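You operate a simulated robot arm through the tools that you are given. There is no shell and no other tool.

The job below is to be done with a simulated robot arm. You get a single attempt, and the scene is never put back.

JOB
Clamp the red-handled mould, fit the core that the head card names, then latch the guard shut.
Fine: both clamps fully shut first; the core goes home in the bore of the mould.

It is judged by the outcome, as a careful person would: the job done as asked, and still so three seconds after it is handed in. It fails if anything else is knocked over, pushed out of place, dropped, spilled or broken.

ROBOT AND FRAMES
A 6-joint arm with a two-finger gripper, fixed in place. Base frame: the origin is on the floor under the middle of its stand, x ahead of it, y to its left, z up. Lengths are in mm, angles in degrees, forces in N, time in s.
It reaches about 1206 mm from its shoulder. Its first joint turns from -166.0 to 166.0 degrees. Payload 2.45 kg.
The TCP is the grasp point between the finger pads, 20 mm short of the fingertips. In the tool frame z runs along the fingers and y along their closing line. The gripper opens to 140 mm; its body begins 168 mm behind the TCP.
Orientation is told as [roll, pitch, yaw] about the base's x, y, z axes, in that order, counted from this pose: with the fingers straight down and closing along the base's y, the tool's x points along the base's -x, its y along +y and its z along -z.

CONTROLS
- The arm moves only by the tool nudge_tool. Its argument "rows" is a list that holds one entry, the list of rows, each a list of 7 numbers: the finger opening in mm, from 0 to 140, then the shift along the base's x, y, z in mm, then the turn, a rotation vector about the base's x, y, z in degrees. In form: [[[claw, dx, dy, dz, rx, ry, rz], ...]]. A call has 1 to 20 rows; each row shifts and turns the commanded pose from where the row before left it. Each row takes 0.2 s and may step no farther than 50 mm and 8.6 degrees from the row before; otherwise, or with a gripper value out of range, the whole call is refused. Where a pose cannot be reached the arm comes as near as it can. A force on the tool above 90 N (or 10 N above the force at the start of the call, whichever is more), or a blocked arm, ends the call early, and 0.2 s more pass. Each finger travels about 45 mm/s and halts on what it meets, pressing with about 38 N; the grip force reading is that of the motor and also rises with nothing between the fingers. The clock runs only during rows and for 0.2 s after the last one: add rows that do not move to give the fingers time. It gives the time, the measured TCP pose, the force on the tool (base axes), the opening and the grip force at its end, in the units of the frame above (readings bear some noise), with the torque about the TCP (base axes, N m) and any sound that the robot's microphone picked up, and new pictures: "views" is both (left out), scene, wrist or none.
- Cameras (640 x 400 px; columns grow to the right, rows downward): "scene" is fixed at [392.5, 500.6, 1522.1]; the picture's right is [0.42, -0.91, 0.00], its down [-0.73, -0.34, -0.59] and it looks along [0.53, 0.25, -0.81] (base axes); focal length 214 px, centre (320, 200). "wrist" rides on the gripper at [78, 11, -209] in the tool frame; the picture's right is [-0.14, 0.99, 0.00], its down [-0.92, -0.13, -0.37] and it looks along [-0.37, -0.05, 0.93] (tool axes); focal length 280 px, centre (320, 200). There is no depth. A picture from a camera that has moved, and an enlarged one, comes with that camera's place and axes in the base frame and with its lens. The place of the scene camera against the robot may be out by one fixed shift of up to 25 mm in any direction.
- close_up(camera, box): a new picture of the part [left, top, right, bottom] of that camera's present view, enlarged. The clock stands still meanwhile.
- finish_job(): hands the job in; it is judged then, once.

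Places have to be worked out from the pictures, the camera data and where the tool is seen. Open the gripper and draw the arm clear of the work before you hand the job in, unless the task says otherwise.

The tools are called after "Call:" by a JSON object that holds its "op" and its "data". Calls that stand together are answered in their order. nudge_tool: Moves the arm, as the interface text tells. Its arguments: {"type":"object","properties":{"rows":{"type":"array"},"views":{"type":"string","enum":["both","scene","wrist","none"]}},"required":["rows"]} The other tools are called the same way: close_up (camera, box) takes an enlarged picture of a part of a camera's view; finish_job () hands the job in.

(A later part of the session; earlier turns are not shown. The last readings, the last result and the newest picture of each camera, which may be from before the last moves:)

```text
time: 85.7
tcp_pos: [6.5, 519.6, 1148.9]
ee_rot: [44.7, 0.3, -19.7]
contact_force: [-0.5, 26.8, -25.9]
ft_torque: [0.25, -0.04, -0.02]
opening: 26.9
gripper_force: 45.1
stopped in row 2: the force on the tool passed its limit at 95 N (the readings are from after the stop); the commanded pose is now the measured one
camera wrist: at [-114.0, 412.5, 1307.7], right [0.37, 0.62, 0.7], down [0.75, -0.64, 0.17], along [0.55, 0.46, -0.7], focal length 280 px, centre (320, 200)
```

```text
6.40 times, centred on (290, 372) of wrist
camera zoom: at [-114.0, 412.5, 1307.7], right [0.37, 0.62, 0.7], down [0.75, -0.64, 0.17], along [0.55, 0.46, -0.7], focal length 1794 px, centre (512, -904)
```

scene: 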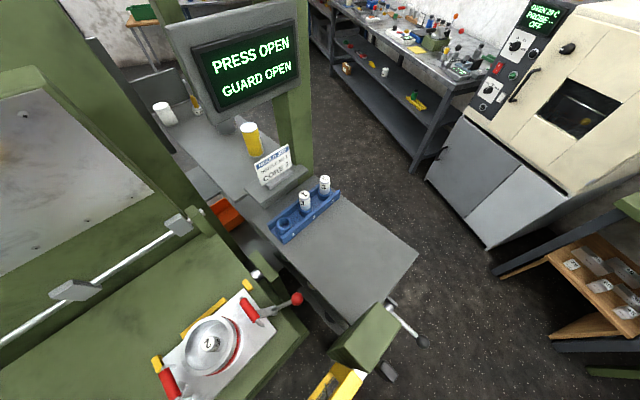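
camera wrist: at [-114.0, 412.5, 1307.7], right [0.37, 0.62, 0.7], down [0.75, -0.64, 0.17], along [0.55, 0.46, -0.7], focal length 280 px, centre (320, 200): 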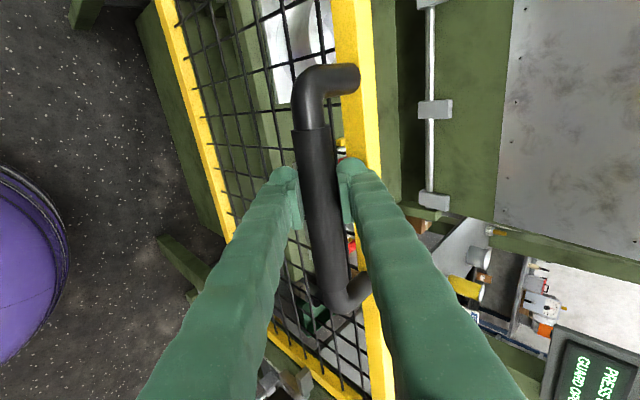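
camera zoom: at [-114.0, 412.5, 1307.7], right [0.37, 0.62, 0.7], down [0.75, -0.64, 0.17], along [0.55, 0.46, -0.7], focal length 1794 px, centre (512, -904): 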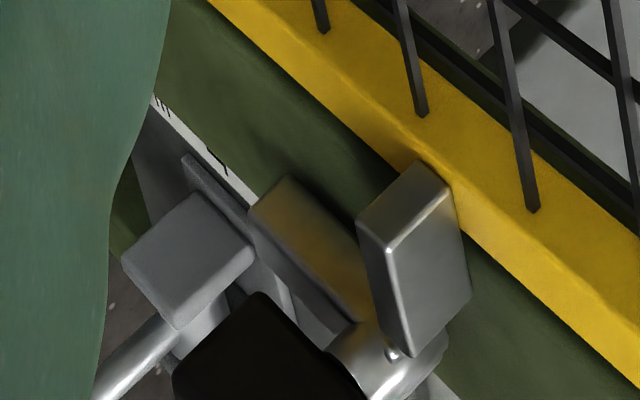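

The guard has reached its top stop (lift ≈380 mm, force jumps at z≈1150). I unload slightly, then open the fingers a little with the lower finger still under the bar, to see whether the guard stays up by itself.

Call:
{"op": "nudge_tool", "data": {"rows": [[[16, 0.3, 0.9, -0.7, 0, 0, 0], [16, 0, 0, 0, 0, 0, 0]]], "views": "none"}}

Call:
{"op": "nudge_tool", "data": {"rows": [[[40, 0, 0, 0, 0, 0, 0], [40, 0, 0, 0, 0, 0, 0], [40, 0, 0, 0, 0, 0, 0]]], "views": "wrist"}}

Call:
{"op": "close_up", "data": {"camera": "wrist", "box": [220, 80, 420, 280]}}

```text
time: 86.3
tcp_pos: [6.5, 518.4, 1149.4]
ee_rot: [44.6, 0.2, -19.5]
contact_force: [-1.9, 30.0, -14.3]
ft_torque: [0.06, 0.02, -0.11]
opening: 26.8
gripper_force: 45.1
```

```text
time: 87.1
tcp_pos: [7.1, 516.5, 1150.4]
ee_rot: [44.7, 0.2, -19.5]
contact_force: [0.0, 0.5, 0.1]
ft_torque: [-0.04, -0.02, 0.0]
opening: 40.0
gripper_force: 0.0
camera wrist: at [-113.9, 410.1, 1308.1], right [0.37, 0.62, 0.7], down [0.75, -0.64, 0.17], along [0.55, 0.46, -0.7], focal length 280 px, centre (320, 200)
```

wrist: 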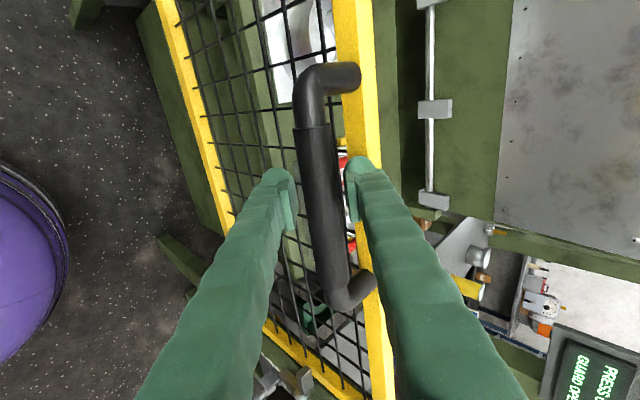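

```text
2.00 times, centred on (320, 180) of wrist
camera zoom: at [-113.9, 410.1, 1308.1], right [0.37, 0.62, 0.7], down [0.75, -0.64, 0.17], along [0.55, 0.46, -0.7], focal length 561 px, centre (320, 240)
```

zoom: 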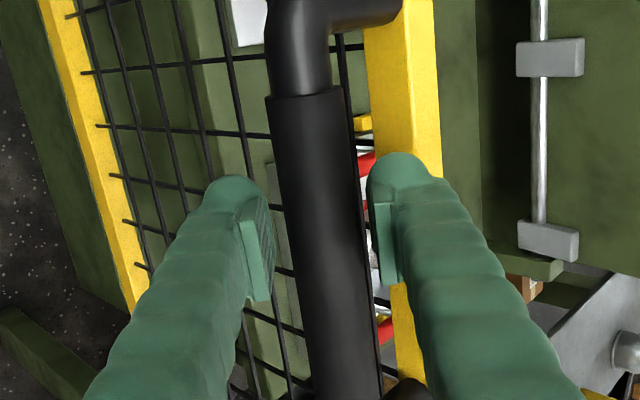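

The guard stays up with no finger contact. I wait one more second to be sure it does not creep down.

Call:
{"op": "nudge_tool", "data": {"rows": [[[40, 0, 0, 0, 0, 0, 0], [40, 0, 0, 0, 0, 0, 0], [40, 0, 0, 0, 0, 0, 0], [40, 0, 0, 0, 0, 0, 0], [40, 0, 0, 0, 0, 0, 0], [40, 0, 0, 0, 0, 0, 0]]]}}

Call:
{"op": "close_up", "data": {"camera": "wrist", "box": [220, 80, 420, 280]}}

```text
time: 88.5
tcp_pos: [6.5, 517.3, 1151.3]
ee_rot: [44.7, 0.1, -19.6]
contact_force: [0.0, -0.7, -0.8]
ft_torque: [-0.01, 0.03, 0.01]
opening: 40.2
gripper_force: 0.0
camera wrist: at [-113.9, 410.2, 1308.1], right [0.37, 0.62, 0.7], down [0.75, -0.64, 0.17], along [0.55, 0.46, -0.7], focal length 280 px, centre (320, 200)
```

scene: 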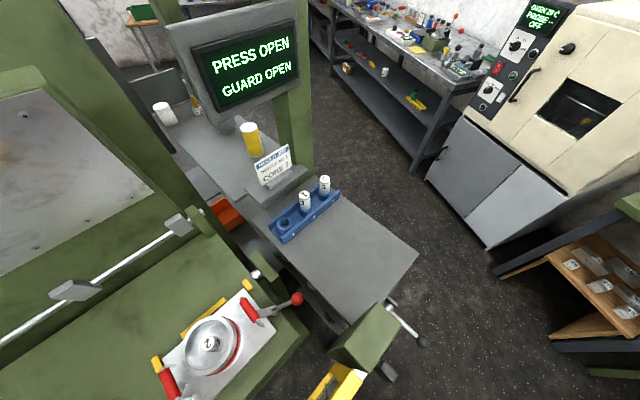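
wrist: 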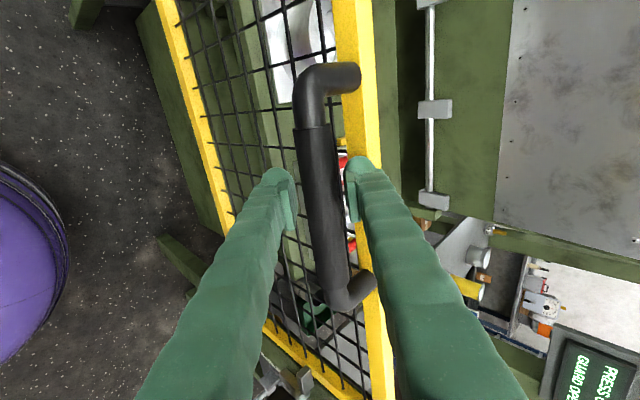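

```text
2.00 times, centred on (320, 180) of wrist
camera zoom: at [-113.9, 410.2, 1308.1], right [0.37, 0.62, 0.7], down [0.75, -0.64, 0.17], along [0.55, 0.46, -0.7], focal length 561 px, centre (320, 240)
```

zoom: 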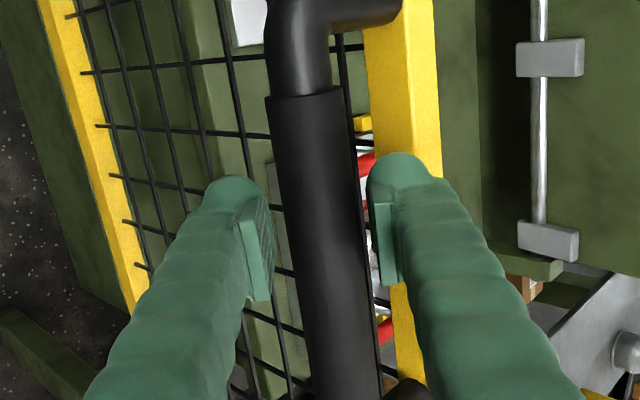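

The guard holds by itself at the top. I open wider and back out from the handle along the finger axis.

Call:
{"op": "nudge_tool", "data": {"rows": [[[72, 0, 0, 0, 0, 0, 0], [72, 0, 0, 0, 0, 0, 0], [72, -4.7, -13.3, 14.1, 0, 0, 0], [72, -9.4, -26.7, 28.3, 0, 0, 0], [72, -9.4, -26.7, 28.3, 0, 0, 0], [72, 0, 0, 0, 0, 0, 0]]]}}

```text
time: 89.9
tcp_pos: [-17.5, 450.3, 1220.2]
ee_rot: [44.7, 0.2, -19.5]
contact_force: [0.3, 0.3, -0.1]
ft_torque: [0.0, -0.01, 0.05]
opening: 71.8
gripper_force: 0.0
camera wrist: at [-138.4, 343.2, 1378.0], right [0.37, 0.62, 0.7], down [0.75, -0.64, 0.17], along [0.55, 0.46, -0.7], focal length 280 px, centre (320, 200)
```

scene: 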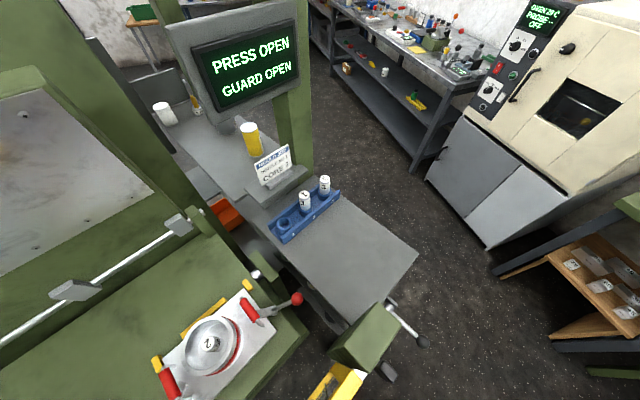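
wrist: 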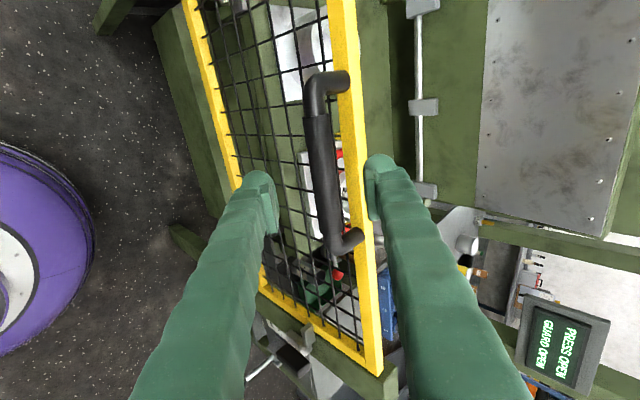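

Clear of the handle. Next I go toward the latch: move in front of the post at a distance while rolling the tool so the fingers will close across the black grip.

Call:
{"op": "nudge_tool", "data": {"rows": [[[72, -10, -28.3, 0, 0, 0, 0], [72, -10, -28.3, 0, 0, 0, 0], [72, 36.1, -16.6, -12.5, 1.93, 5.45, -5.78], [72, 36.1, -16.6, -12.5, 1.93, 5.45, -5.78], [72, 36.1, -16.6, -12.5, 1.93, 5.45, -5.78], [72, 36.1, -16.6, -12.5, 1.93, 5.45, -5.78], [72, 36.1, -16.6, -12.5, 1.93, 5.45, -5.78], [72, 36.1, -16.6, -12.5, 1.93, 5.45, -5.78], [72, 36.1, -16.6, -12.5, 1.93, 5.45, -5.78], [72, 36.1, -16.6, -12.5, 1.93, 5.45, -5.78], [72, 0, 0, 0, 1.93, 5.45, -5.78], [72, 0, 0, 0, 1.93, 5.45, -5.78], [72, 0, 0, 0, 1.93, 5.45, -5.78], [72, 0, 0, 0, 0, 0, 0]]]}}

```text
time: 92.9
tcp_pos: [250.0, 261.5, 1120.3]
ee_rot: [-0.4, 45.1, -109.7]
contact_force: [0.4, -0.8, 0.1]
ft_torque: [0.06, 0.08, 0.1]
opening: 72.3
gripper_force: 0.1
camera wrist: at [230.4, 168.8, 1324.9], right [0.9, -0.42, -0.1], down [-0.43, -0.82, -0.39], along [0.08, 0.4, -0.91], focal length 280 px, centre (320, 200)
```

scene: 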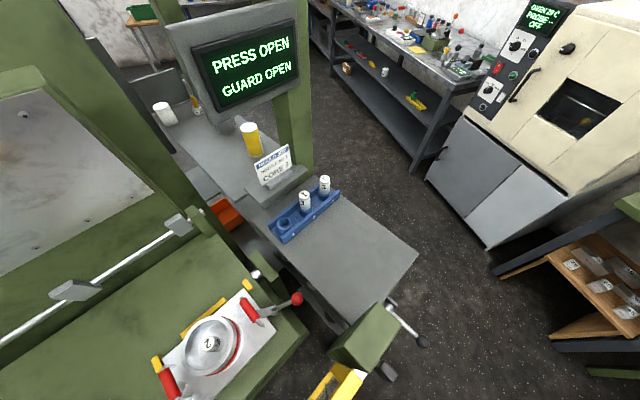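
wrist: 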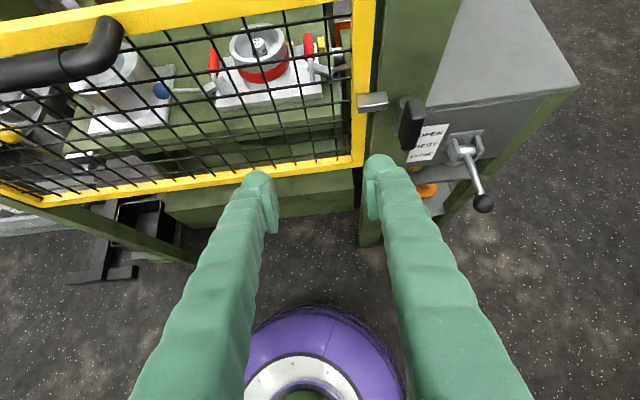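

Call:
{"op": "close_up", "data": {"camera": "wrist", "box": [340, 80, 440, 160]}}

Call:
{"op": "close_up", "data": {"camera": "wrist", "box": [140, 0, 380, 120]}}

```text
5.00 times, centred on (390, 120) of wrist
camera zoom: at [230.4, 168.8, 1324.9], right [0.9, -0.42, -0.1], down [-0.43, -0.82, -0.39], along [0.08, 0.4, -0.91], focal length 1402 px, centre (-30, 600)
```

zoom: 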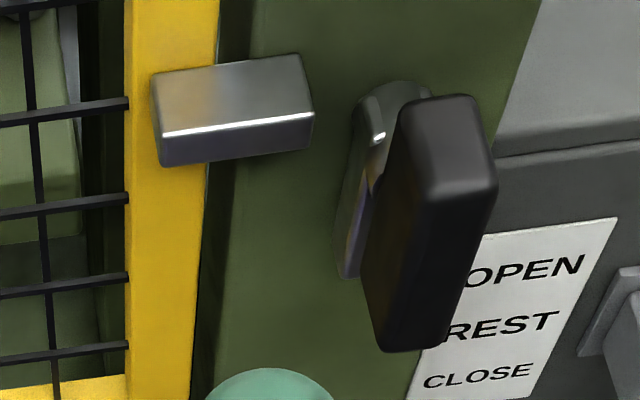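

```text
2.67 times, centred on (260, 60) of wrist
camera zoom: at [230.4, 168.8, 1324.9], right [0.9, -0.42, -0.1], down [-0.43, -0.82, -0.39], along [0.08, 0.4, -0.91], focal length 748 px, centre (480, 573)
```

zoom: 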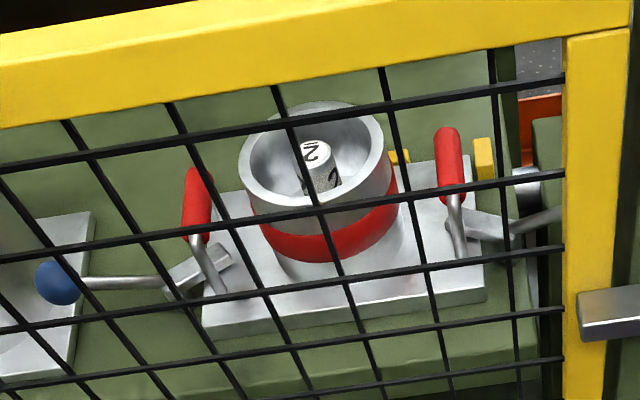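

The view is excellent: through the guard the core and both clamps look right. The latch grip is a 72×18×33 mm bar centred on the hub at about x'=286, z=977, y' 470–503. I move to a pre-grasp point 70 mm back from it.

Call:
{"op": "nudge_tool", "data": {"rows": [[[60, 32.4, 9.2, -18.1, 0, 0, 0], [60, 32.4, 9.2, -18.1, 0, 0, 0], [60, 32.4, 9.2, -18.1, 0, 0, 0], [60, 32.4, 9.2, -18.1, 0, 0, 0], [60, 32.4, 9.2, -18.1, 0, 0, 0], [60, 0, 0, 0, 0, 0, 0]]]}}

Call:
{"op": "close_up", "data": {"camera": "wrist", "box": [240, 100, 400, 220]}}

```text
time: 94.3
tcp_pos: [415.3, 307.8, 1030.6]
ee_rot: [-0.4, 45.1, -109.8]
contact_force: [-0.3, 0.0, 1.1]
ft_torque: [-0.02, 0.0, -0.01]
opening: 60.3
gripper_force: 0.0
camera wrist: at [393.6, 215.0, 1234.4], right [0.9, -0.42, -0.1], down [-0.43, -0.82, -0.39], along [0.08, 0.4, -0.91], focal length 280 px, centre (320, 200)
```

scene: 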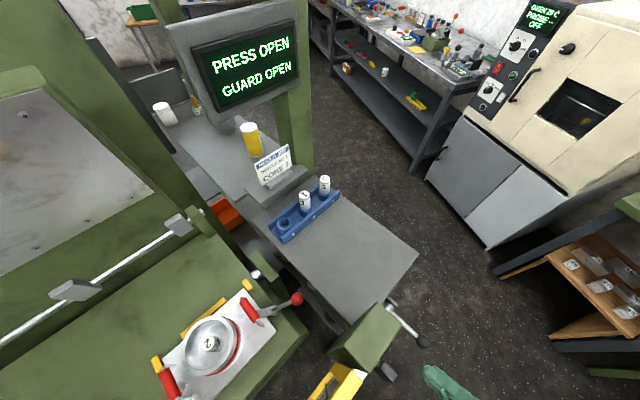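
wrist: 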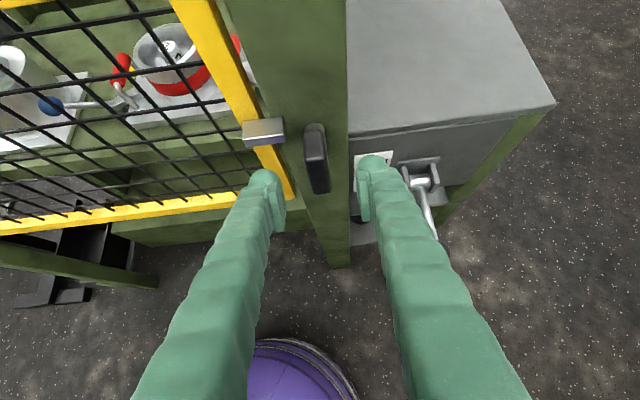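

```text
3.33 times, centred on (320, 160) of wrist
camera zoom: at [393.6, 215.0, 1234.4], right [0.9, -0.42, -0.1], down [-0.43, -0.82, -0.39], along [0.08, 0.4, -0.91], focal length 935 px, centre (320, 333)
```

zoom: 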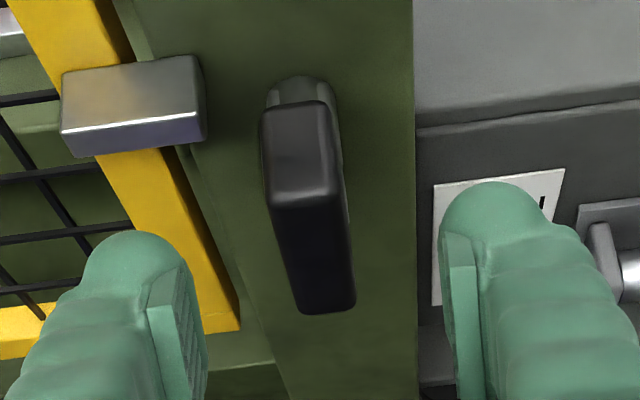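

Two views agree: grip x' 276–296, y' 470–502, z 941–1011 (centre 976), and the tab's front edge is ~11 mm behind where my fingertips will be. I advance and close on the grip.

Call:
{"op": "nudge_tool", "data": {"rows": [[[60, 7.3, 24, -26.1, 0, 0, 0], [60, 7.3, 24, -26.1, 0, 0, 0], [60, 0, 0, 0, 0, 0, 0]]], "views": "wrist"}}

Call:
{"op": "close_up", "data": {"camera": "wrist", "box": [240, 130, 400, 250]}}

```text
time: 95.1
tcp_pos: [428.4, 355.6, 980.0]
ee_rot: [-0.3, 45.1, -109.7]
contact_force: [-0.1, -0.9, 0.0]
ft_torque: [-0.01, 0.01, 0.04]
opening: 60.1
gripper_force: 0.1
camera wrist: at [408.2, 262.6, 1182.8], right [0.9, -0.42, -0.1], down [-0.43, -0.82, -0.39], along [0.08, 0.4, -0.91], focal length 280 px, centre (320, 200)
```

wrist: 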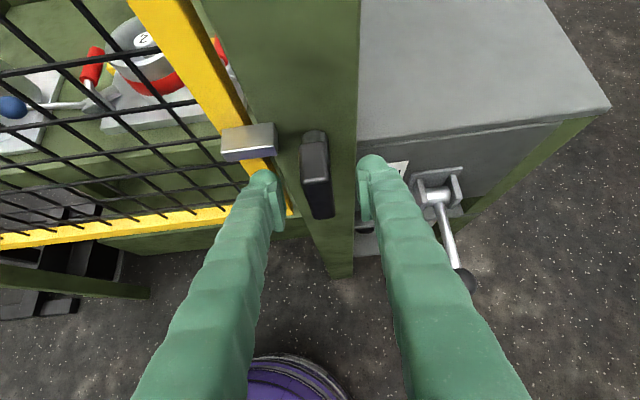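

```text
3.33 times, centred on (320, 190) of wrist
camera zoom: at [408.2, 262.6, 1182.8], right [0.9, -0.42, -0.1], down [-0.43, -0.82, -0.39], along [0.08, 0.4, -0.91], focal length 935 px, centre (320, 233)
```

zoom: 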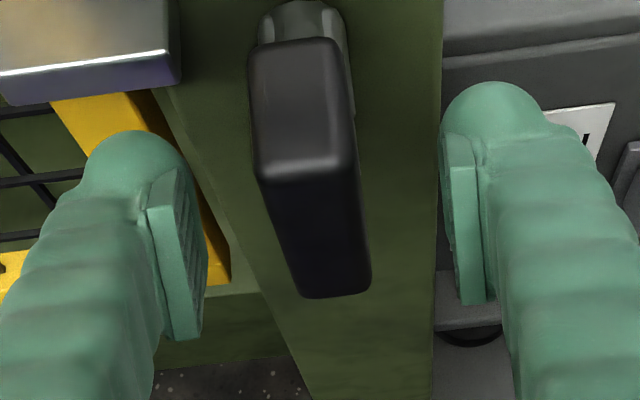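

Call:
{"op": "nudge_tool", "data": {"rows": [[[40, -0.9, 0.3, 0, 0, 0, 0], [10, 0, 0, 0, 0, 0, 0], [10, 0, 0, 0, 0, 0, 0], [10, 0, 0, 0, 0, 0, 0], [10, 0, 0, 0, 0, 0, 0]]], "views": "wrist"}}

Call:
{"op": "close_up", "data": {"camera": "wrist", "box": [240, 130, 400, 250]}}

```text
time: 96.3
tcp_pos: [428.3, 355.9, 979.5]
ee_rot: [-0.5, 45.1, -109.6]
contact_force: [10.8, -1.3, -1.2]
ft_torque: [-0.06, -0.01, -0.15]
opening: 20.9
gripper_force: 44.8
camera wrist: at [407.7, 262.7, 1183.0], right [0.9, -0.42, -0.1], down [-0.43, -0.82, -0.39], along [0.08, 0.4, -0.91], focal length 280 px, centre (320, 200)
```

wrist: 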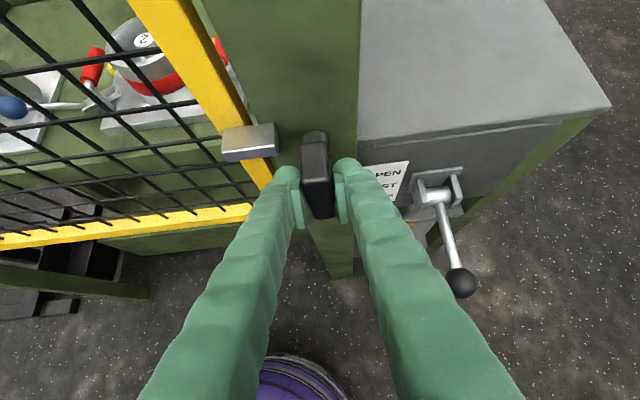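

```text
3.33 times, centred on (320, 190) of wrist
camera zoom: at [407.7, 262.7, 1183.0], right [0.9, -0.42, -0.1], down [-0.43, -0.82, -0.39], along [0.08, 0.4, -0.91], focal length 935 px, centre (320, 233)
```

zoom: 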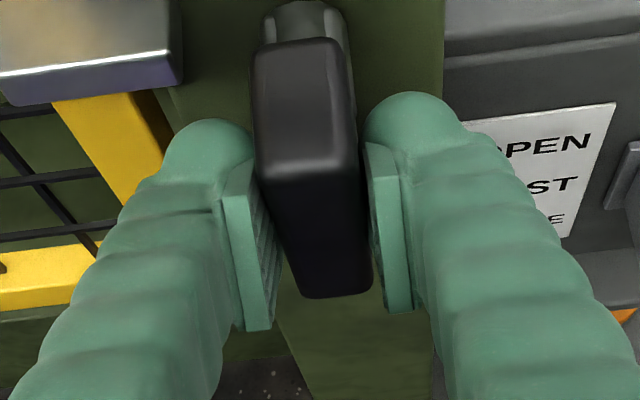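

The grip is held (21 mm, 45 N). I turn it about the hub axis (arm swinging from down toward the guard tab), starting with a small 8° step to feel the resistance.

Call:
{"op": "nudge_tool", "data": {"rows": [[[10, 0.3, -0.1, 0, 1.34, 3.77, 0], [10, 0, 0, 0, 1.34, 3.77, 0], [10, 0, 0, 0, 0, 0, 0]]], "views": "wrist"}}

Call:
{"op": "close_up", "data": {"camera": "wrist", "box": [240, 110, 400, 250]}}

```text
time: 97.1
tcp_pos: [429.5, 354.9, 978.4]
ee_rot: [-11.7, 44.4, -117.8]
contact_force: [19.0, -2.7, 6.2]
ft_torque: [-0.09, -0.1, -0.09]
opening: 20.9
gripper_force: 45.2
camera wrist: at [435.2, 252.8, 1179.3], right [0.88, -0.41, -0.24], down [-0.48, -0.8, -0.37], along [-0.04, 0.44, -0.9], focal length 280 px, centre (320, 200)
```

wrist: 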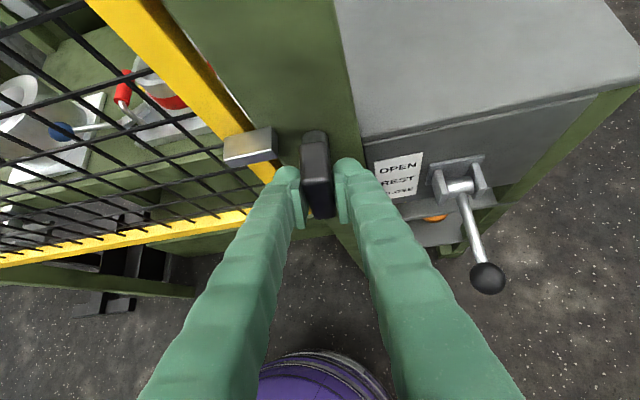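

```text
2.86 times, centred on (320, 180) of wrist
camera zoom: at [435.2, 252.8, 1179.3], right [0.88, -0.41, -0.24], down [-0.48, -0.8, -0.37], along [-0.04, 0.44, -0.9], focal length 801 px, centre (320, 257)
```

zoom: 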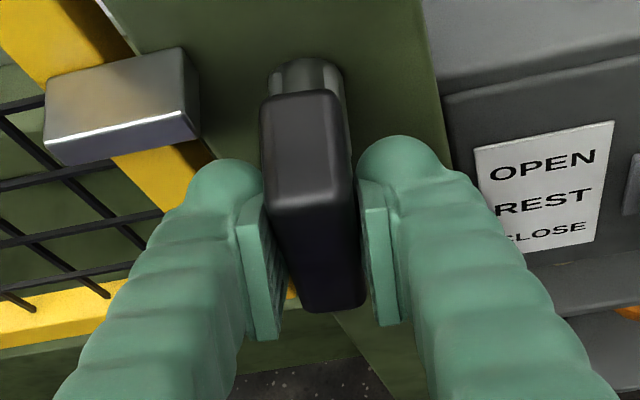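

The latch turns freely with the tool. I continue with larger steps, trimming the small side force.

Call:
{"op": "nudge_tool", "data": {"rows": [[[10, 0.6, -0.2, 0, 2.67, 7.54, 0], [10, 0, 0, 0, 2.67, 7.54, 0], [10, 0, 0, 0, 2.67, 7.54, 0], [10, 0, 0, 0, 0, 0, 0]]], "views": "wrist"}}

Call:
{"op": "close_up", "data": {"camera": "wrist", "box": [240, 110, 400, 250]}}

```text
time: 98.1
tcp_pos: [432.0, 354.4, 978.1]
ee_rot: [-41.9, 36.8, -137.8]
contact_force: [44.2, -12.5, -13.6]
ft_torque: [0.2, -0.47, -0.65]
opening: 21.1
gripper_force: 44.8
camera wrist: at [510.7, 225.8, 1144.7], right [0.71, -0.35, -0.61], down [-0.61, -0.75, -0.26], along [-0.37, 0.56, -0.75], focal length 280 px, centre (320, 200)
```

wrist: 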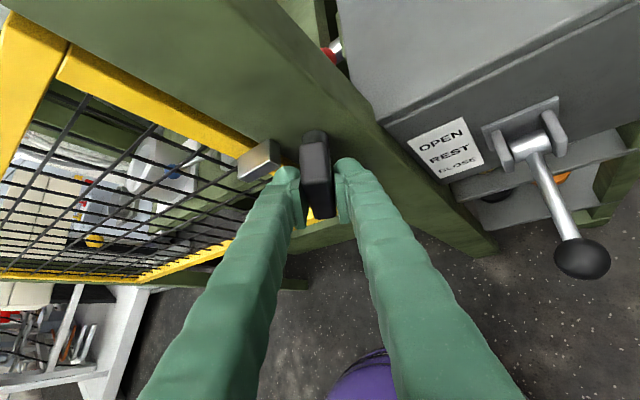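

```text
2.86 times, centred on (320, 180) of wrist
camera zoom: at [510.7, 225.8, 1144.7], right [0.71, -0.35, -0.61], down [-0.61, -0.75, -0.26], along [-0.37, 0.56, -0.75], focal length 801 px, centre (320, 257)
```

zoom: 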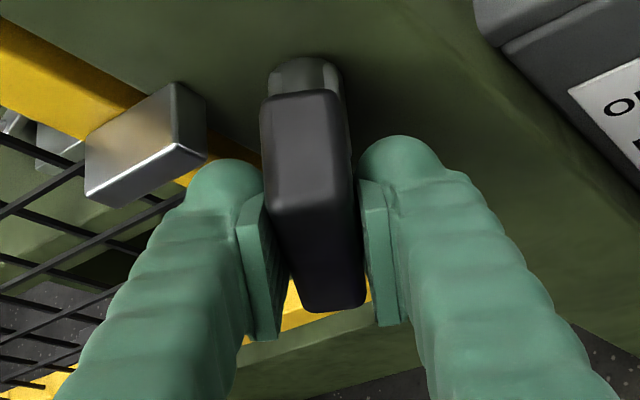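

Turning well; the side force shows my grip point is ~5 mm off the hub axis, so I follow the matching small arc as I turn on.

Call:
{"op": "nudge_tool", "data": {"rows": [[[10, 1.6, -0.55, -0.5, 0, 0, 0], [10, 0, 0, 0, 0, 0, 0]]], "views": "none"}}

Call:
{"op": "nudge_tool", "data": {"rows": [[[10, 0.55, -0.2, -0.45, 2.67, 7.54, 0], [10, 0.5, -0.18, -0.52, 2.67, 7.54, 0], [10, 0, 0, 0, 0, 0, 0]]], "views": "wrist"}}

Call:
{"op": "close_up", "data": {"camera": "wrist", "box": [220, 110, 400, 250]}}

```text
time: 98.7
tcp_pos: [432.8, 353.7, 979.5]
ee_rot: [-41.9, 36.9, -137.7]
contact_force: [32.4, -15.9, -7.9]
ft_torque: [-0.18, -0.18, -0.26]
opening: 20.8
gripper_force: 44.9
```

```text
time: 99.5
tcp_pos: [432.6, 353.6, 977.3]
ee_rot: [-57.9, 28.0, -146.4]
contact_force: [33.8, -20.0, -20.1]
ft_torque: [-0.34, -0.18, -0.22]
opening: 21.0
gripper_force: 45.4
camera wrist: at [551.3, 211.7, 1104.4], right [0.52, -0.29, -0.81], down [-0.66, -0.73, -0.17], along [-0.54, 0.62, -0.57], focal length 280 px, centre (320, 200)
```

wrist: 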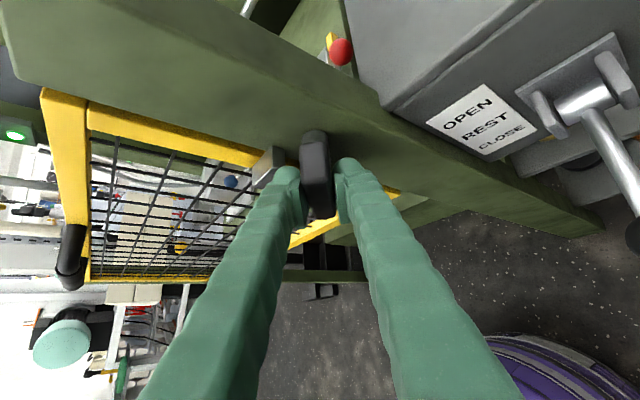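

```text
2.86 times, centred on (310, 180) of wrist
camera zoom: at [551.3, 211.7, 1104.4], right [0.52, -0.29, -0.81], down [-0.66, -0.73, -0.17], along [-0.54, 0.62, -0.57], focal length 801 px, centre (349, 257)
```

zoom: 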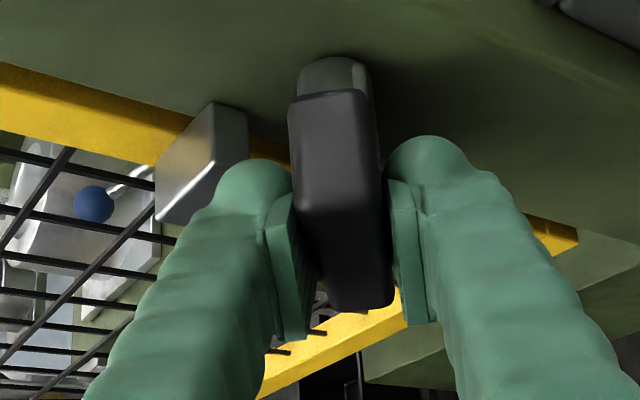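

48° turned; the fingertips stay in front of the tab. I trim again and continue.

Call:
{"op": "nudge_tool", "data": {"rows": [[[10, 1.2, -0.43, -0.9, 0, 0, 0], [10, 0.6, -0.2, -0.9, 2.67, 7.54, 0], [10, 0.5, -0.17, -1.0, 2.67, 7.54, 0], [10, 0, 0, 0, 0, 0, 0]]], "views": "wrist"}}

Call:
{"op": "close_up", "data": {"camera": "wrist", "box": [220, 110, 400, 250]}}

```text
time: 100.5
tcp_pos: [434.3, 352.8, 974.6]
ee_rot: [-71.4, 17.9, -151.6]
contact_force: [16.9, -21.9, -4.5]
ft_torque: [-0.42, 0.07, 0.49]
opening: 21.0
gripper_force: 44.5
camera wrist: at [579.6, 201.9, 1053.8], right [0.29, -0.2, -0.94], down [-0.69, -0.72, -0.06], along [-0.67, 0.66, -0.35], focal length 280 px, centre (320, 200)
```

wrist: 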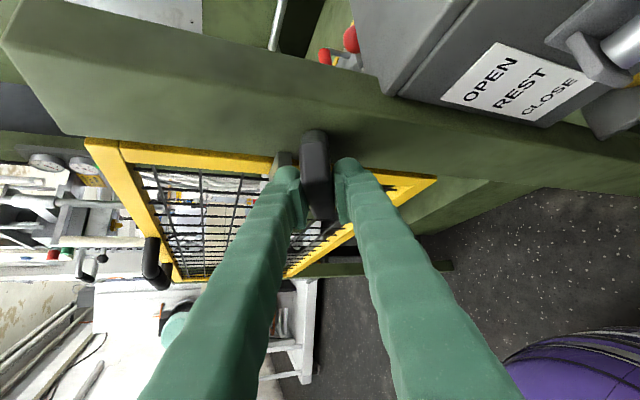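

```text
2.86 times, centred on (310, 180) of wrist
camera zoom: at [579.6, 201.9, 1053.8], right [0.29, -0.2, -0.94], down [-0.69, -0.72, -0.06], along [-0.67, 0.66, -0.35], focal length 801 px, centre (349, 257)
```

zoom: 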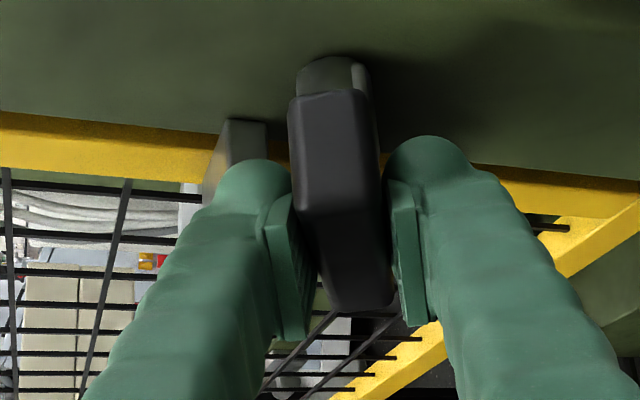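

64° turned, modest forces. I continue two more steps.

Call:
{"op": "nudge_tool", "data": {"rows": [[[10, 0.8, -0.8, -0.2, 0, 0, 0], [10, 0.4, -0.14, -1.0, 2.67, 7.54, 0], [10, 0, 0, 0, 0, 0, 0]]], "views": "none"}}

Call:
{"op": "nudge_tool", "data": {"rows": [[[10, 0.25, -0.1, -1.0, 2.67, 7.54, 0], [10, 0, 0, 0, 0, 0, 0]]]}}

Call:
{"op": "close_up", "data": {"camera": "wrist", "box": [220, 110, 400, 250]}}

```text
time: 101.3
tcp_pos: [435.0, 354.0, 973.5]
ee_rot: [-77.4, 12.6, -153.1]
contact_force: [6.3, -2.2, -0.2]
ft_torque: [0.02, -0.01, 0.03]
opening: 21.1
gripper_force: 44.4
```

```text
time: 101.9
tcp_pos: [435.8, 353.4, 973.4]
ee_rot: [-83.2, 6.9, -154.2]
contact_force: [0.8, 5.6, -0.7]
ft_torque: [-0.03, 0.0, 0.18]
opening: 20.9
gripper_force: 45.1
camera wrist: at [593.4, 197.0, 997.5], right [0.03, -0.11, -0.99], down [-0.69, -0.72, 0.06], along [-0.72, 0.68, -0.1], focal length 280 px, centre (320, 200)
```

scene: 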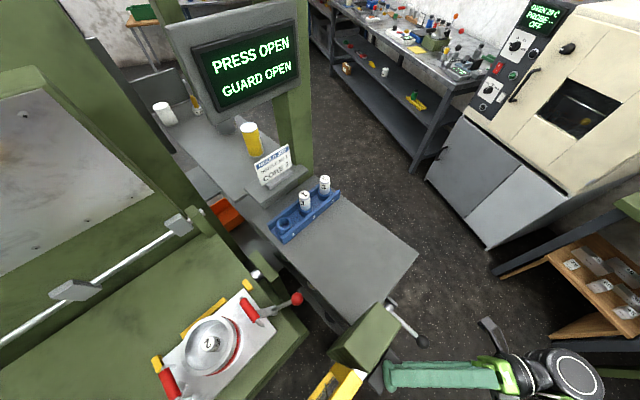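
wrist: 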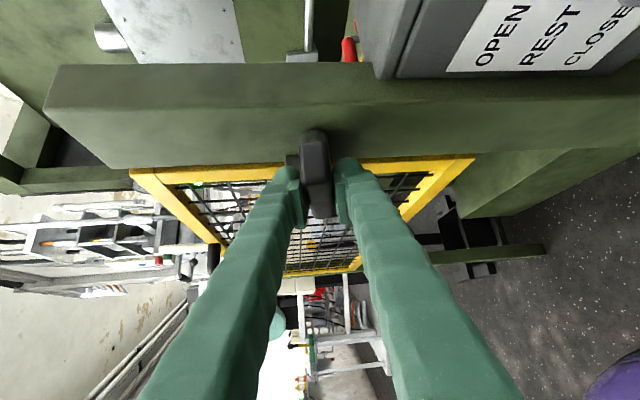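

```text
2.86 times, centred on (310, 180) of wrist
camera zoom: at [593.4, 197.0, 997.5], right [0.03, -0.11, -0.99], down [-0.69, -0.72, 0.06], along [-0.72, 0.68, -0.1], focal length 801 px, centre (349, 257)
```

zoom: 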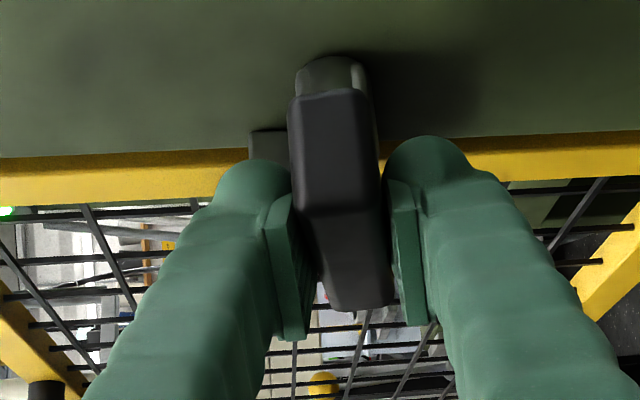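

80° turned with negligible force. I continue to the end of its travel in small steps.

Call:
{"op": "nudge_tool", "data": {"rows": [[[10, 0.1, 0, -0.8, 1.84, 5.18, 0], [10, 0, 0, 0, 0, 0, 0]]], "views": "none"}}

Call:
{"op": "nudge_tool", "data": {"rows": [[[10, 0, 0, -0.6, 1.5, 4.24, 0], [10, 0, 0, 0, 0, 0, 0]]]}}

Call:
{"op": "close_up", "data": {"camera": "wrist", "box": [220, 110, 400, 250]}}

Call:
{"op": "close_up", "data": {"camera": "scene", "box": [160, 0, 320, 120]}}

```text
time: 102.5
tcp_pos: [434.0, 353.3, 973.6]
ee_rot: [-84.8, 5.8, -154.2]
contact_force: [-0.4, 26.8, 8.8]
ft_torque: [0.06, 0.08, -0.09]
opening: 21.1
gripper_force: 44.9
out of reach, approached as far as the arm can: row 1
```

```text
time: 103.1
tcp_pos: [434.8, 352.4, 972.6]
ee_rot: [-85.7, 6.2, -154.2]
contact_force: [0.7, 42.4, 34.3]
ft_torque: [0.05, 0.37, -0.24]
opening: 21.2
gripper_force: 44.8
out of reach, approached as far as the arm can: row 1
camera wrist: at [594.6, 196.3, 986.3], right [0.0, -0.08, -1.0], down [-0.68, -0.73, 0.05], along [-0.73, 0.68, -0.06], focal length 280 px, centre (320, 200)
```

scene: 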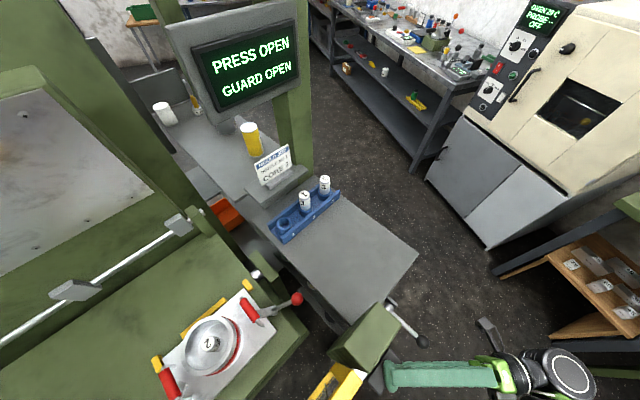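
wrist: 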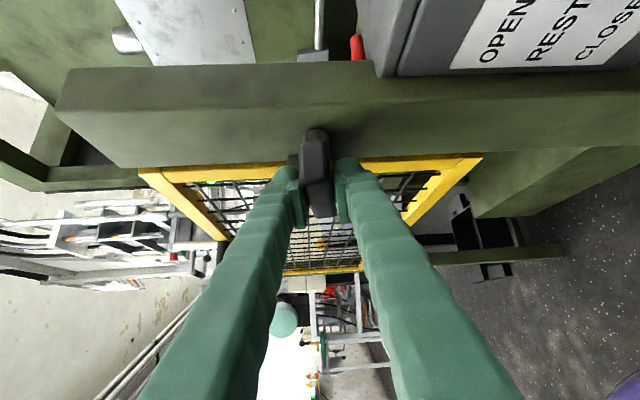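

```text
2.86 times, centred on (310, 180) of wrist
camera zoom: at [594.6, 196.3, 986.3], right [0.0, -0.08, -1.0], down [-0.68, -0.73, 0.05], along [-0.73, 0.68, -0.06], focal length 801 px, centre (349, 257)
```

zoom: 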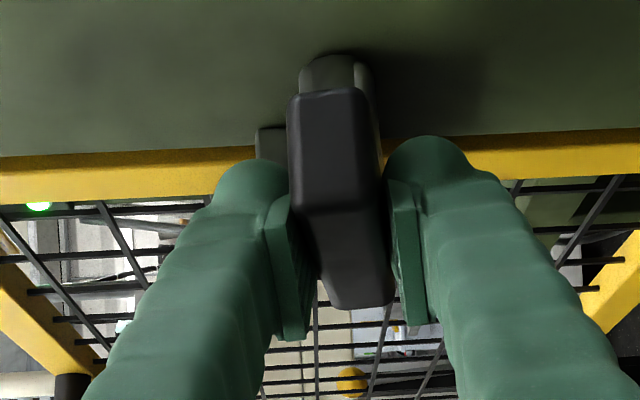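

```text
3.33 times, centred on (240, 60) of scene
camera zoom: at [392.5, 500.6, 1522.1], right [0.42, -0.91, 0.0], down [-0.73, -0.34, -0.59], along [0.53, 0.25, -0.81], focal length 715 px, centre (587, 667)
```

zoom: 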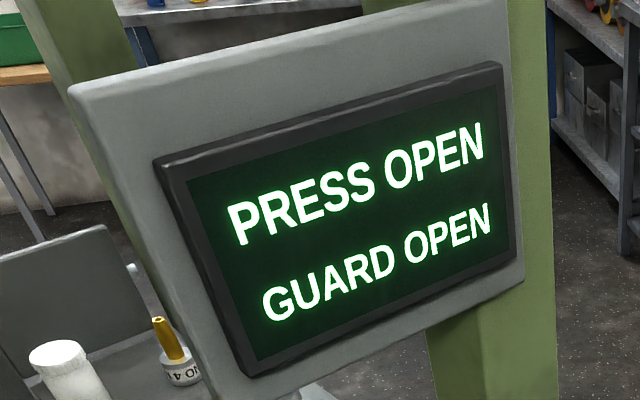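

The arm has reached its own joint limit at about 84° of turn; the display still reads GUARD OPEN. I relieve the load and ease the grip open to see whether the latch stays where it is.

Call:
{"op": "nudge_tool", "data": {"rows": [[[10, 0.4, 1.3, 1.0, -0.5, -1.4, 0], [10, 0, 0, 0, 0, 0, 0]]], "views": "none"}}

Call:
{"op": "nudge_tool", "data": {"rows": [[[34, 0, 0, 0, 0, 0, 0], [34, 0, 0, 0, 0, 0, 0]]], "views": "wrist"}}

Call:
{"op": "close_up", "data": {"camera": "wrist", "box": [220, 110, 400, 250]}}

```text
time: 103.7
tcp_pos: [434.3, 353.0, 973.4]
ee_rot: [-84.7, 7.2, -154.2]
contact_force: [-6.2, -15.2, 24.0]
ft_torque: [0.1, 0.18, -0.46]
opening: 21.0
gripper_force: 45.2
```

```text
time: 104.3
tcp_pos: [435.2, 353.9, 972.3]
ee_rot: [-84.7, 7.2, -154.1]
contact_force: [-0.7, -0.4, 0.6]
ft_torque: [0.0, -0.01, 0.02]
opening: 34.0
gripper_force: 0.0
camera wrist: at [595.1, 197.9, 991.4], right [0.03, -0.09, -1.0], down [-0.69, -0.73, 0.05], along [-0.73, 0.68, -0.08], focal length 280 px, centre (320, 200)
```

wrist: 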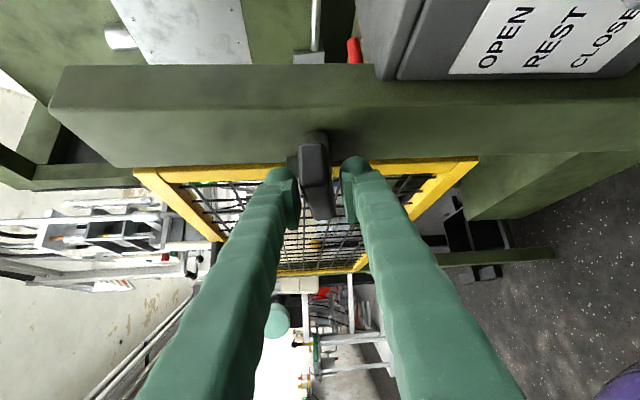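

```text
2.86 times, centred on (310, 180) of wrist
camera zoom: at [595.1, 197.9, 991.4], right [0.03, -0.09, -1.0], down [-0.69, -0.73, 0.05], along [-0.73, 0.68, -0.08], focal length 801 px, centre (349, 257)
```

zoom: 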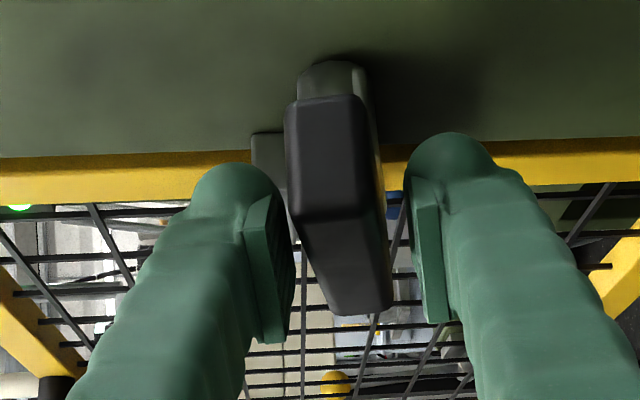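

The latch stays put on its own at ~84°. I open fully, back off, and will finish the last degrees by pressing down on the grip's outer (+x') end with closed fingers.

Call:
{"op": "nudge_tool", "data": {"rows": [[[60, 0, 0, 0, 0, 0, 0], [60, 0, 0, 0, 0, 0, 0], [60, 17, -36, 3, 0, 0, 0], [60, 17, -36, 3, 0, 0, 0], [0, 0, 0, 35, 0, 0, 0], [0, 0, 0, 30, 0, 0, 0], [0, 0, 0, 0, 0, 0, 0]]]}}

Call:
{"op": "close_up", "data": {"camera": "wrist", "box": [200, 60, 440, 220]}}

```text
time: 105.9
tcp_pos: [471.1, 282.9, 1044.6]
ee_rot: [-84.6, 7.2, -154.2]
contact_force: [-0.3, 0.2, 0.4]
ft_torque: [0.01, -0.02, -0.01]
opening: 0.0
gripper_force: 8.7
camera wrist: at [630.9, 126.9, 1063.1], right [0.03, -0.09, -1.0], down [-0.69, -0.73, 0.04], along [-0.73, 0.68, -0.08], focal length 280 px, centre (320, 200)
```

scene: 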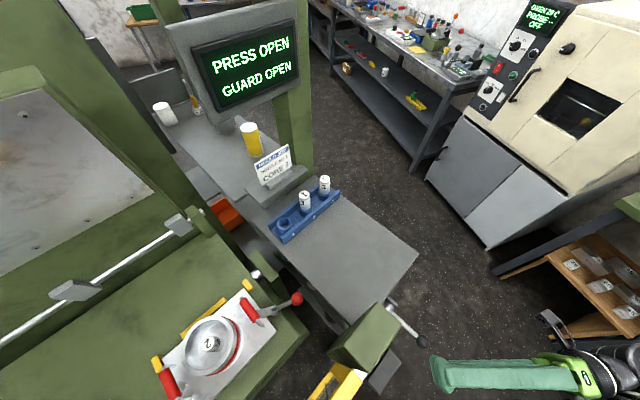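
wrist: 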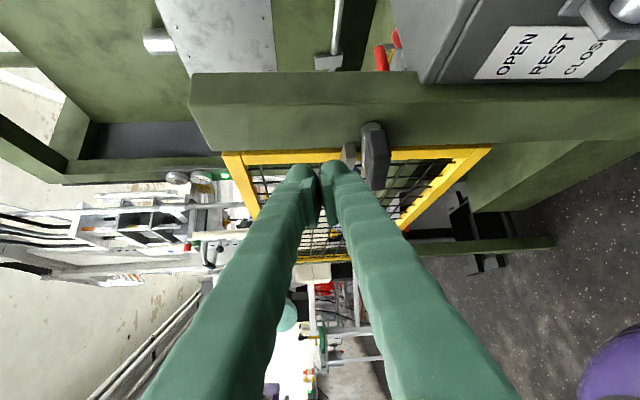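

```text
2.50 times, centred on (320, 140) of wrist
camera zoom: at [630.9, 126.9, 1063.1], right [0.03, -0.09, -1.0], down [-0.69, -0.73, 0.04], along [-0.73, 0.68, -0.08], focal length 701 px, centre (320, 350)
```

zoom: 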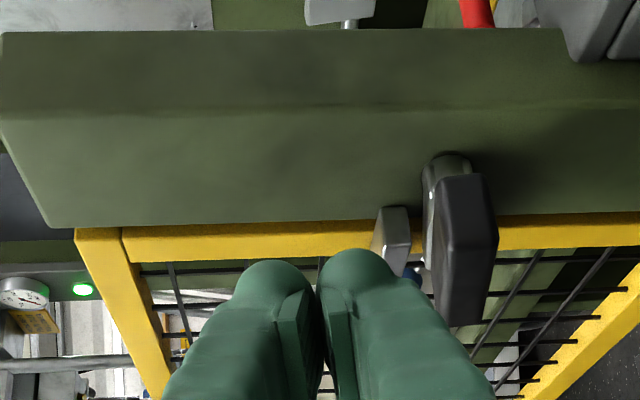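

Call:
{"op": "close_up", "data": {"camera": "wrist", "box": [330, 110, 410, 200]}}

Call:
{"op": "close_up", "data": {"camera": "scene", "box": [310, 320, 420, 400]}}

```text
4.44 times, centred on (370, 155) of wrist
camera zoom: at [630.9, 126.9, 1063.1], right [0.03, -0.09, -1.0], down [-0.69, -0.73, 0.04], along [-0.73, 0.68, -0.08], focal length 1246 px, centre (98, 400)
```

zoom: 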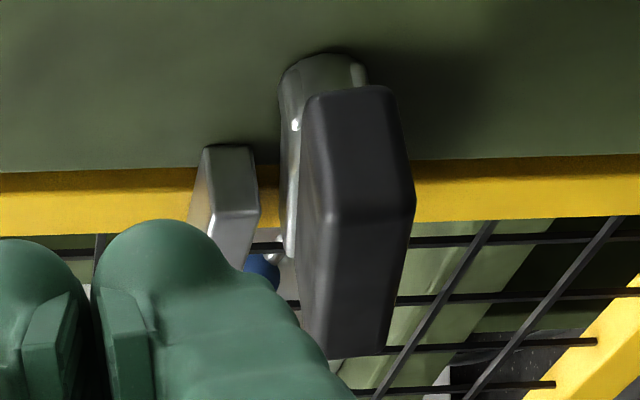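

```text
5.00 times, centred on (365, 360) of scene
camera zoom: at [392.5, 500.6, 1522.1], right [0.42, -0.91, 0.0], down [-0.73, -0.34, -0.59], along [0.53, 0.25, -0.81], focal length 1072 px, centre (95, -600)
```

zoom: 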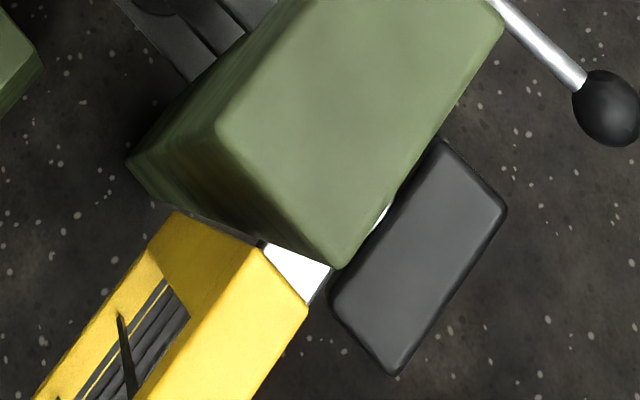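

The latch arm is under the guard's tab but ~6–10° short of level. With fingers closed I move above the grip's outer end and press down gently.

Call:
{"op": "nudge_tool", "data": {"rows": [[[0, -5.5, 29.5, 0, 0, 0, 0], [0, -5.5, 29.5, 0, 0, 0, 0], [0, 0, 0, -12, 0, 0, 0], [0, 0, 0, 0, 0, 0, 0]]], "views": "wrist"}}

Call:
{"op": "close_up", "data": {"camera": "wrist", "box": [260, 110, 420, 240]}}

Call:
{"op": "close_up", "data": {"camera": "scene", "box": [310, 320, 420, 400]}}

```text
time: 106.9
tcp_pos: [458.9, 340.3, 1030.9]
ee_rot: [-84.6, 7.2, -154.1]
contact_force: [0.2, -0.1, 0.9]
ft_torque: [0.0, -0.02, 0.02]
opening: 0.0
gripper_force: 29.5
camera wrist: at [617.6, 184.7, 1049.2], right [0.03, -0.09, -1.0], down [-0.69, -0.73, 0.04], along [-0.73, 0.68, -0.08], focal length 280 px, centre (320, 200)
```

wrist: 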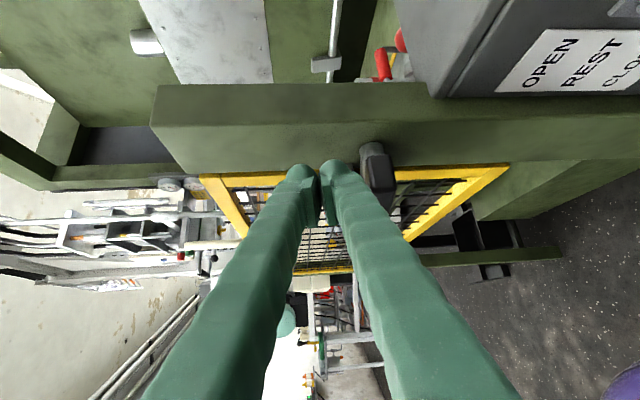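

```text
3.08 times, centred on (340, 175) of wrist
camera zoom: at [617.6, 184.7, 1049.2], right [0.03, -0.09, -1.0], down [-0.69, -0.73, 0.04], along [-0.73, 0.68, -0.08], focal length 863 px, centre (258, 277)
```

zoom: 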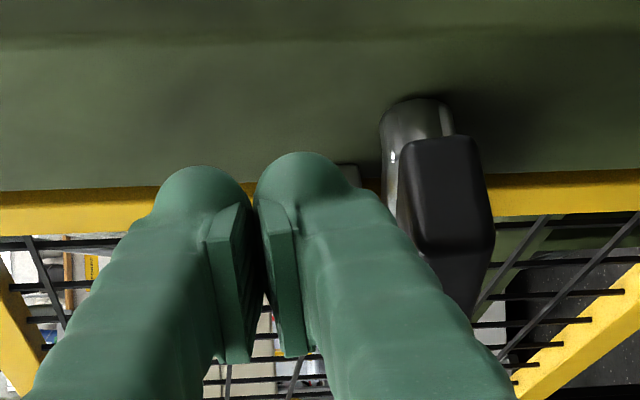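

```text
5.00 times, centred on (365, 360) of scene
camera zoom: at [392.5, 500.6, 1522.1], right [0.42, -0.91, 0.0], down [-0.73, -0.34, -0.59], along [0.53, 0.25, -0.81], focal length 1072 px, centre (95, -600)
```

zoom: 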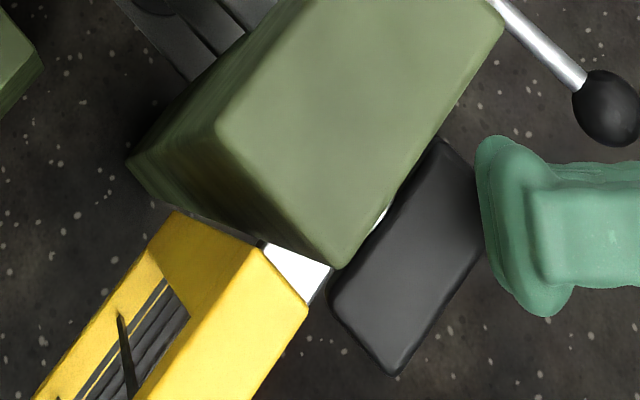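

Call:
{"op": "nudge_tool", "data": {"rows": [[[0, 0, 0, -4, 0, 0, 0], [0, 0, 0, -4, 0, 0, 0], [0, 0, 0, 0, 0, 0, 0]]], "views": "none"}}

Call:
{"op": "nudge_tool", "data": {"rows": [[[0, 0, 0, -3, 0, 0, 0], [0, 0, 0, 0, 0, 0, 0]]], "views": "wrist"}}

Call:
{"op": "close_up", "data": {"camera": "wrist", "box": [260, 110, 420, 240]}}

```text
time: 107.7
tcp_pos: [458.7, 341.9, 1022.6]
ee_rot: [-84.8, 7.3, -154.1]
contact_force: [0.0, 0.9, -0.9]
ft_torque: [-0.02, -0.02, 0.0]
opening: 0.0
gripper_force: 29.3
```

```text
time: 108.3
tcp_pos: [457.5, 341.1, 1019.8]
ee_rot: [-84.7, 7.2, -154.1]
contact_force: [0.3, 0.3, -0.7]
ft_torque: [-0.02, -0.01, -0.01]
opening: 0.0
gripper_force: 29.3
camera wrist: at [618.2, 184.9, 1039.4], right [0.03, -0.09, -1.0], down [-0.69, -0.73, 0.04], along [-0.73, 0.68, -0.08], focal length 280 px, centre (320, 200)
```

wrist: 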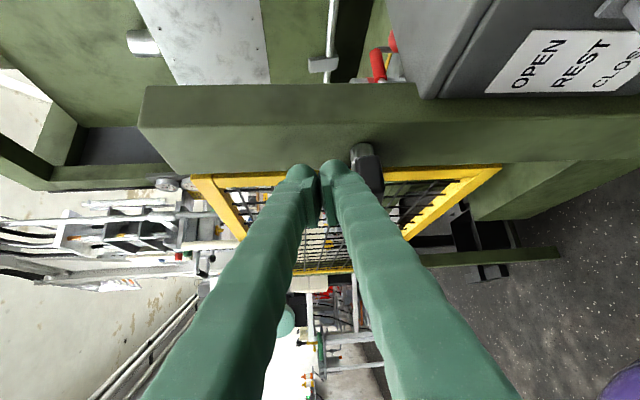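

```text
3.08 times, centred on (340, 175) of wrist
camera zoom: at [618.2, 184.9, 1039.4], right [0.03, -0.09, -1.0], down [-0.69, -0.73, 0.04], along [-0.73, 0.68, -0.08], focal length 863 px, centre (258, 277)
```

zoom: 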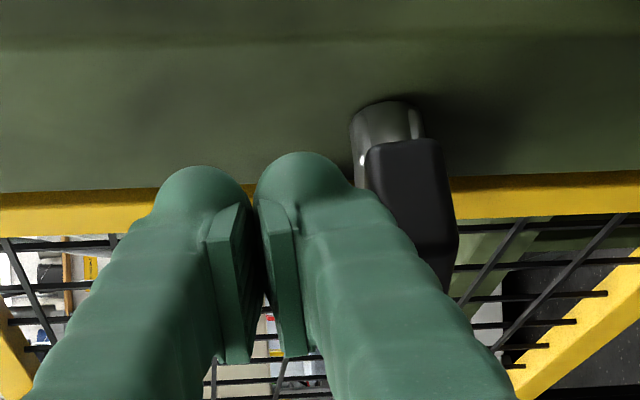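

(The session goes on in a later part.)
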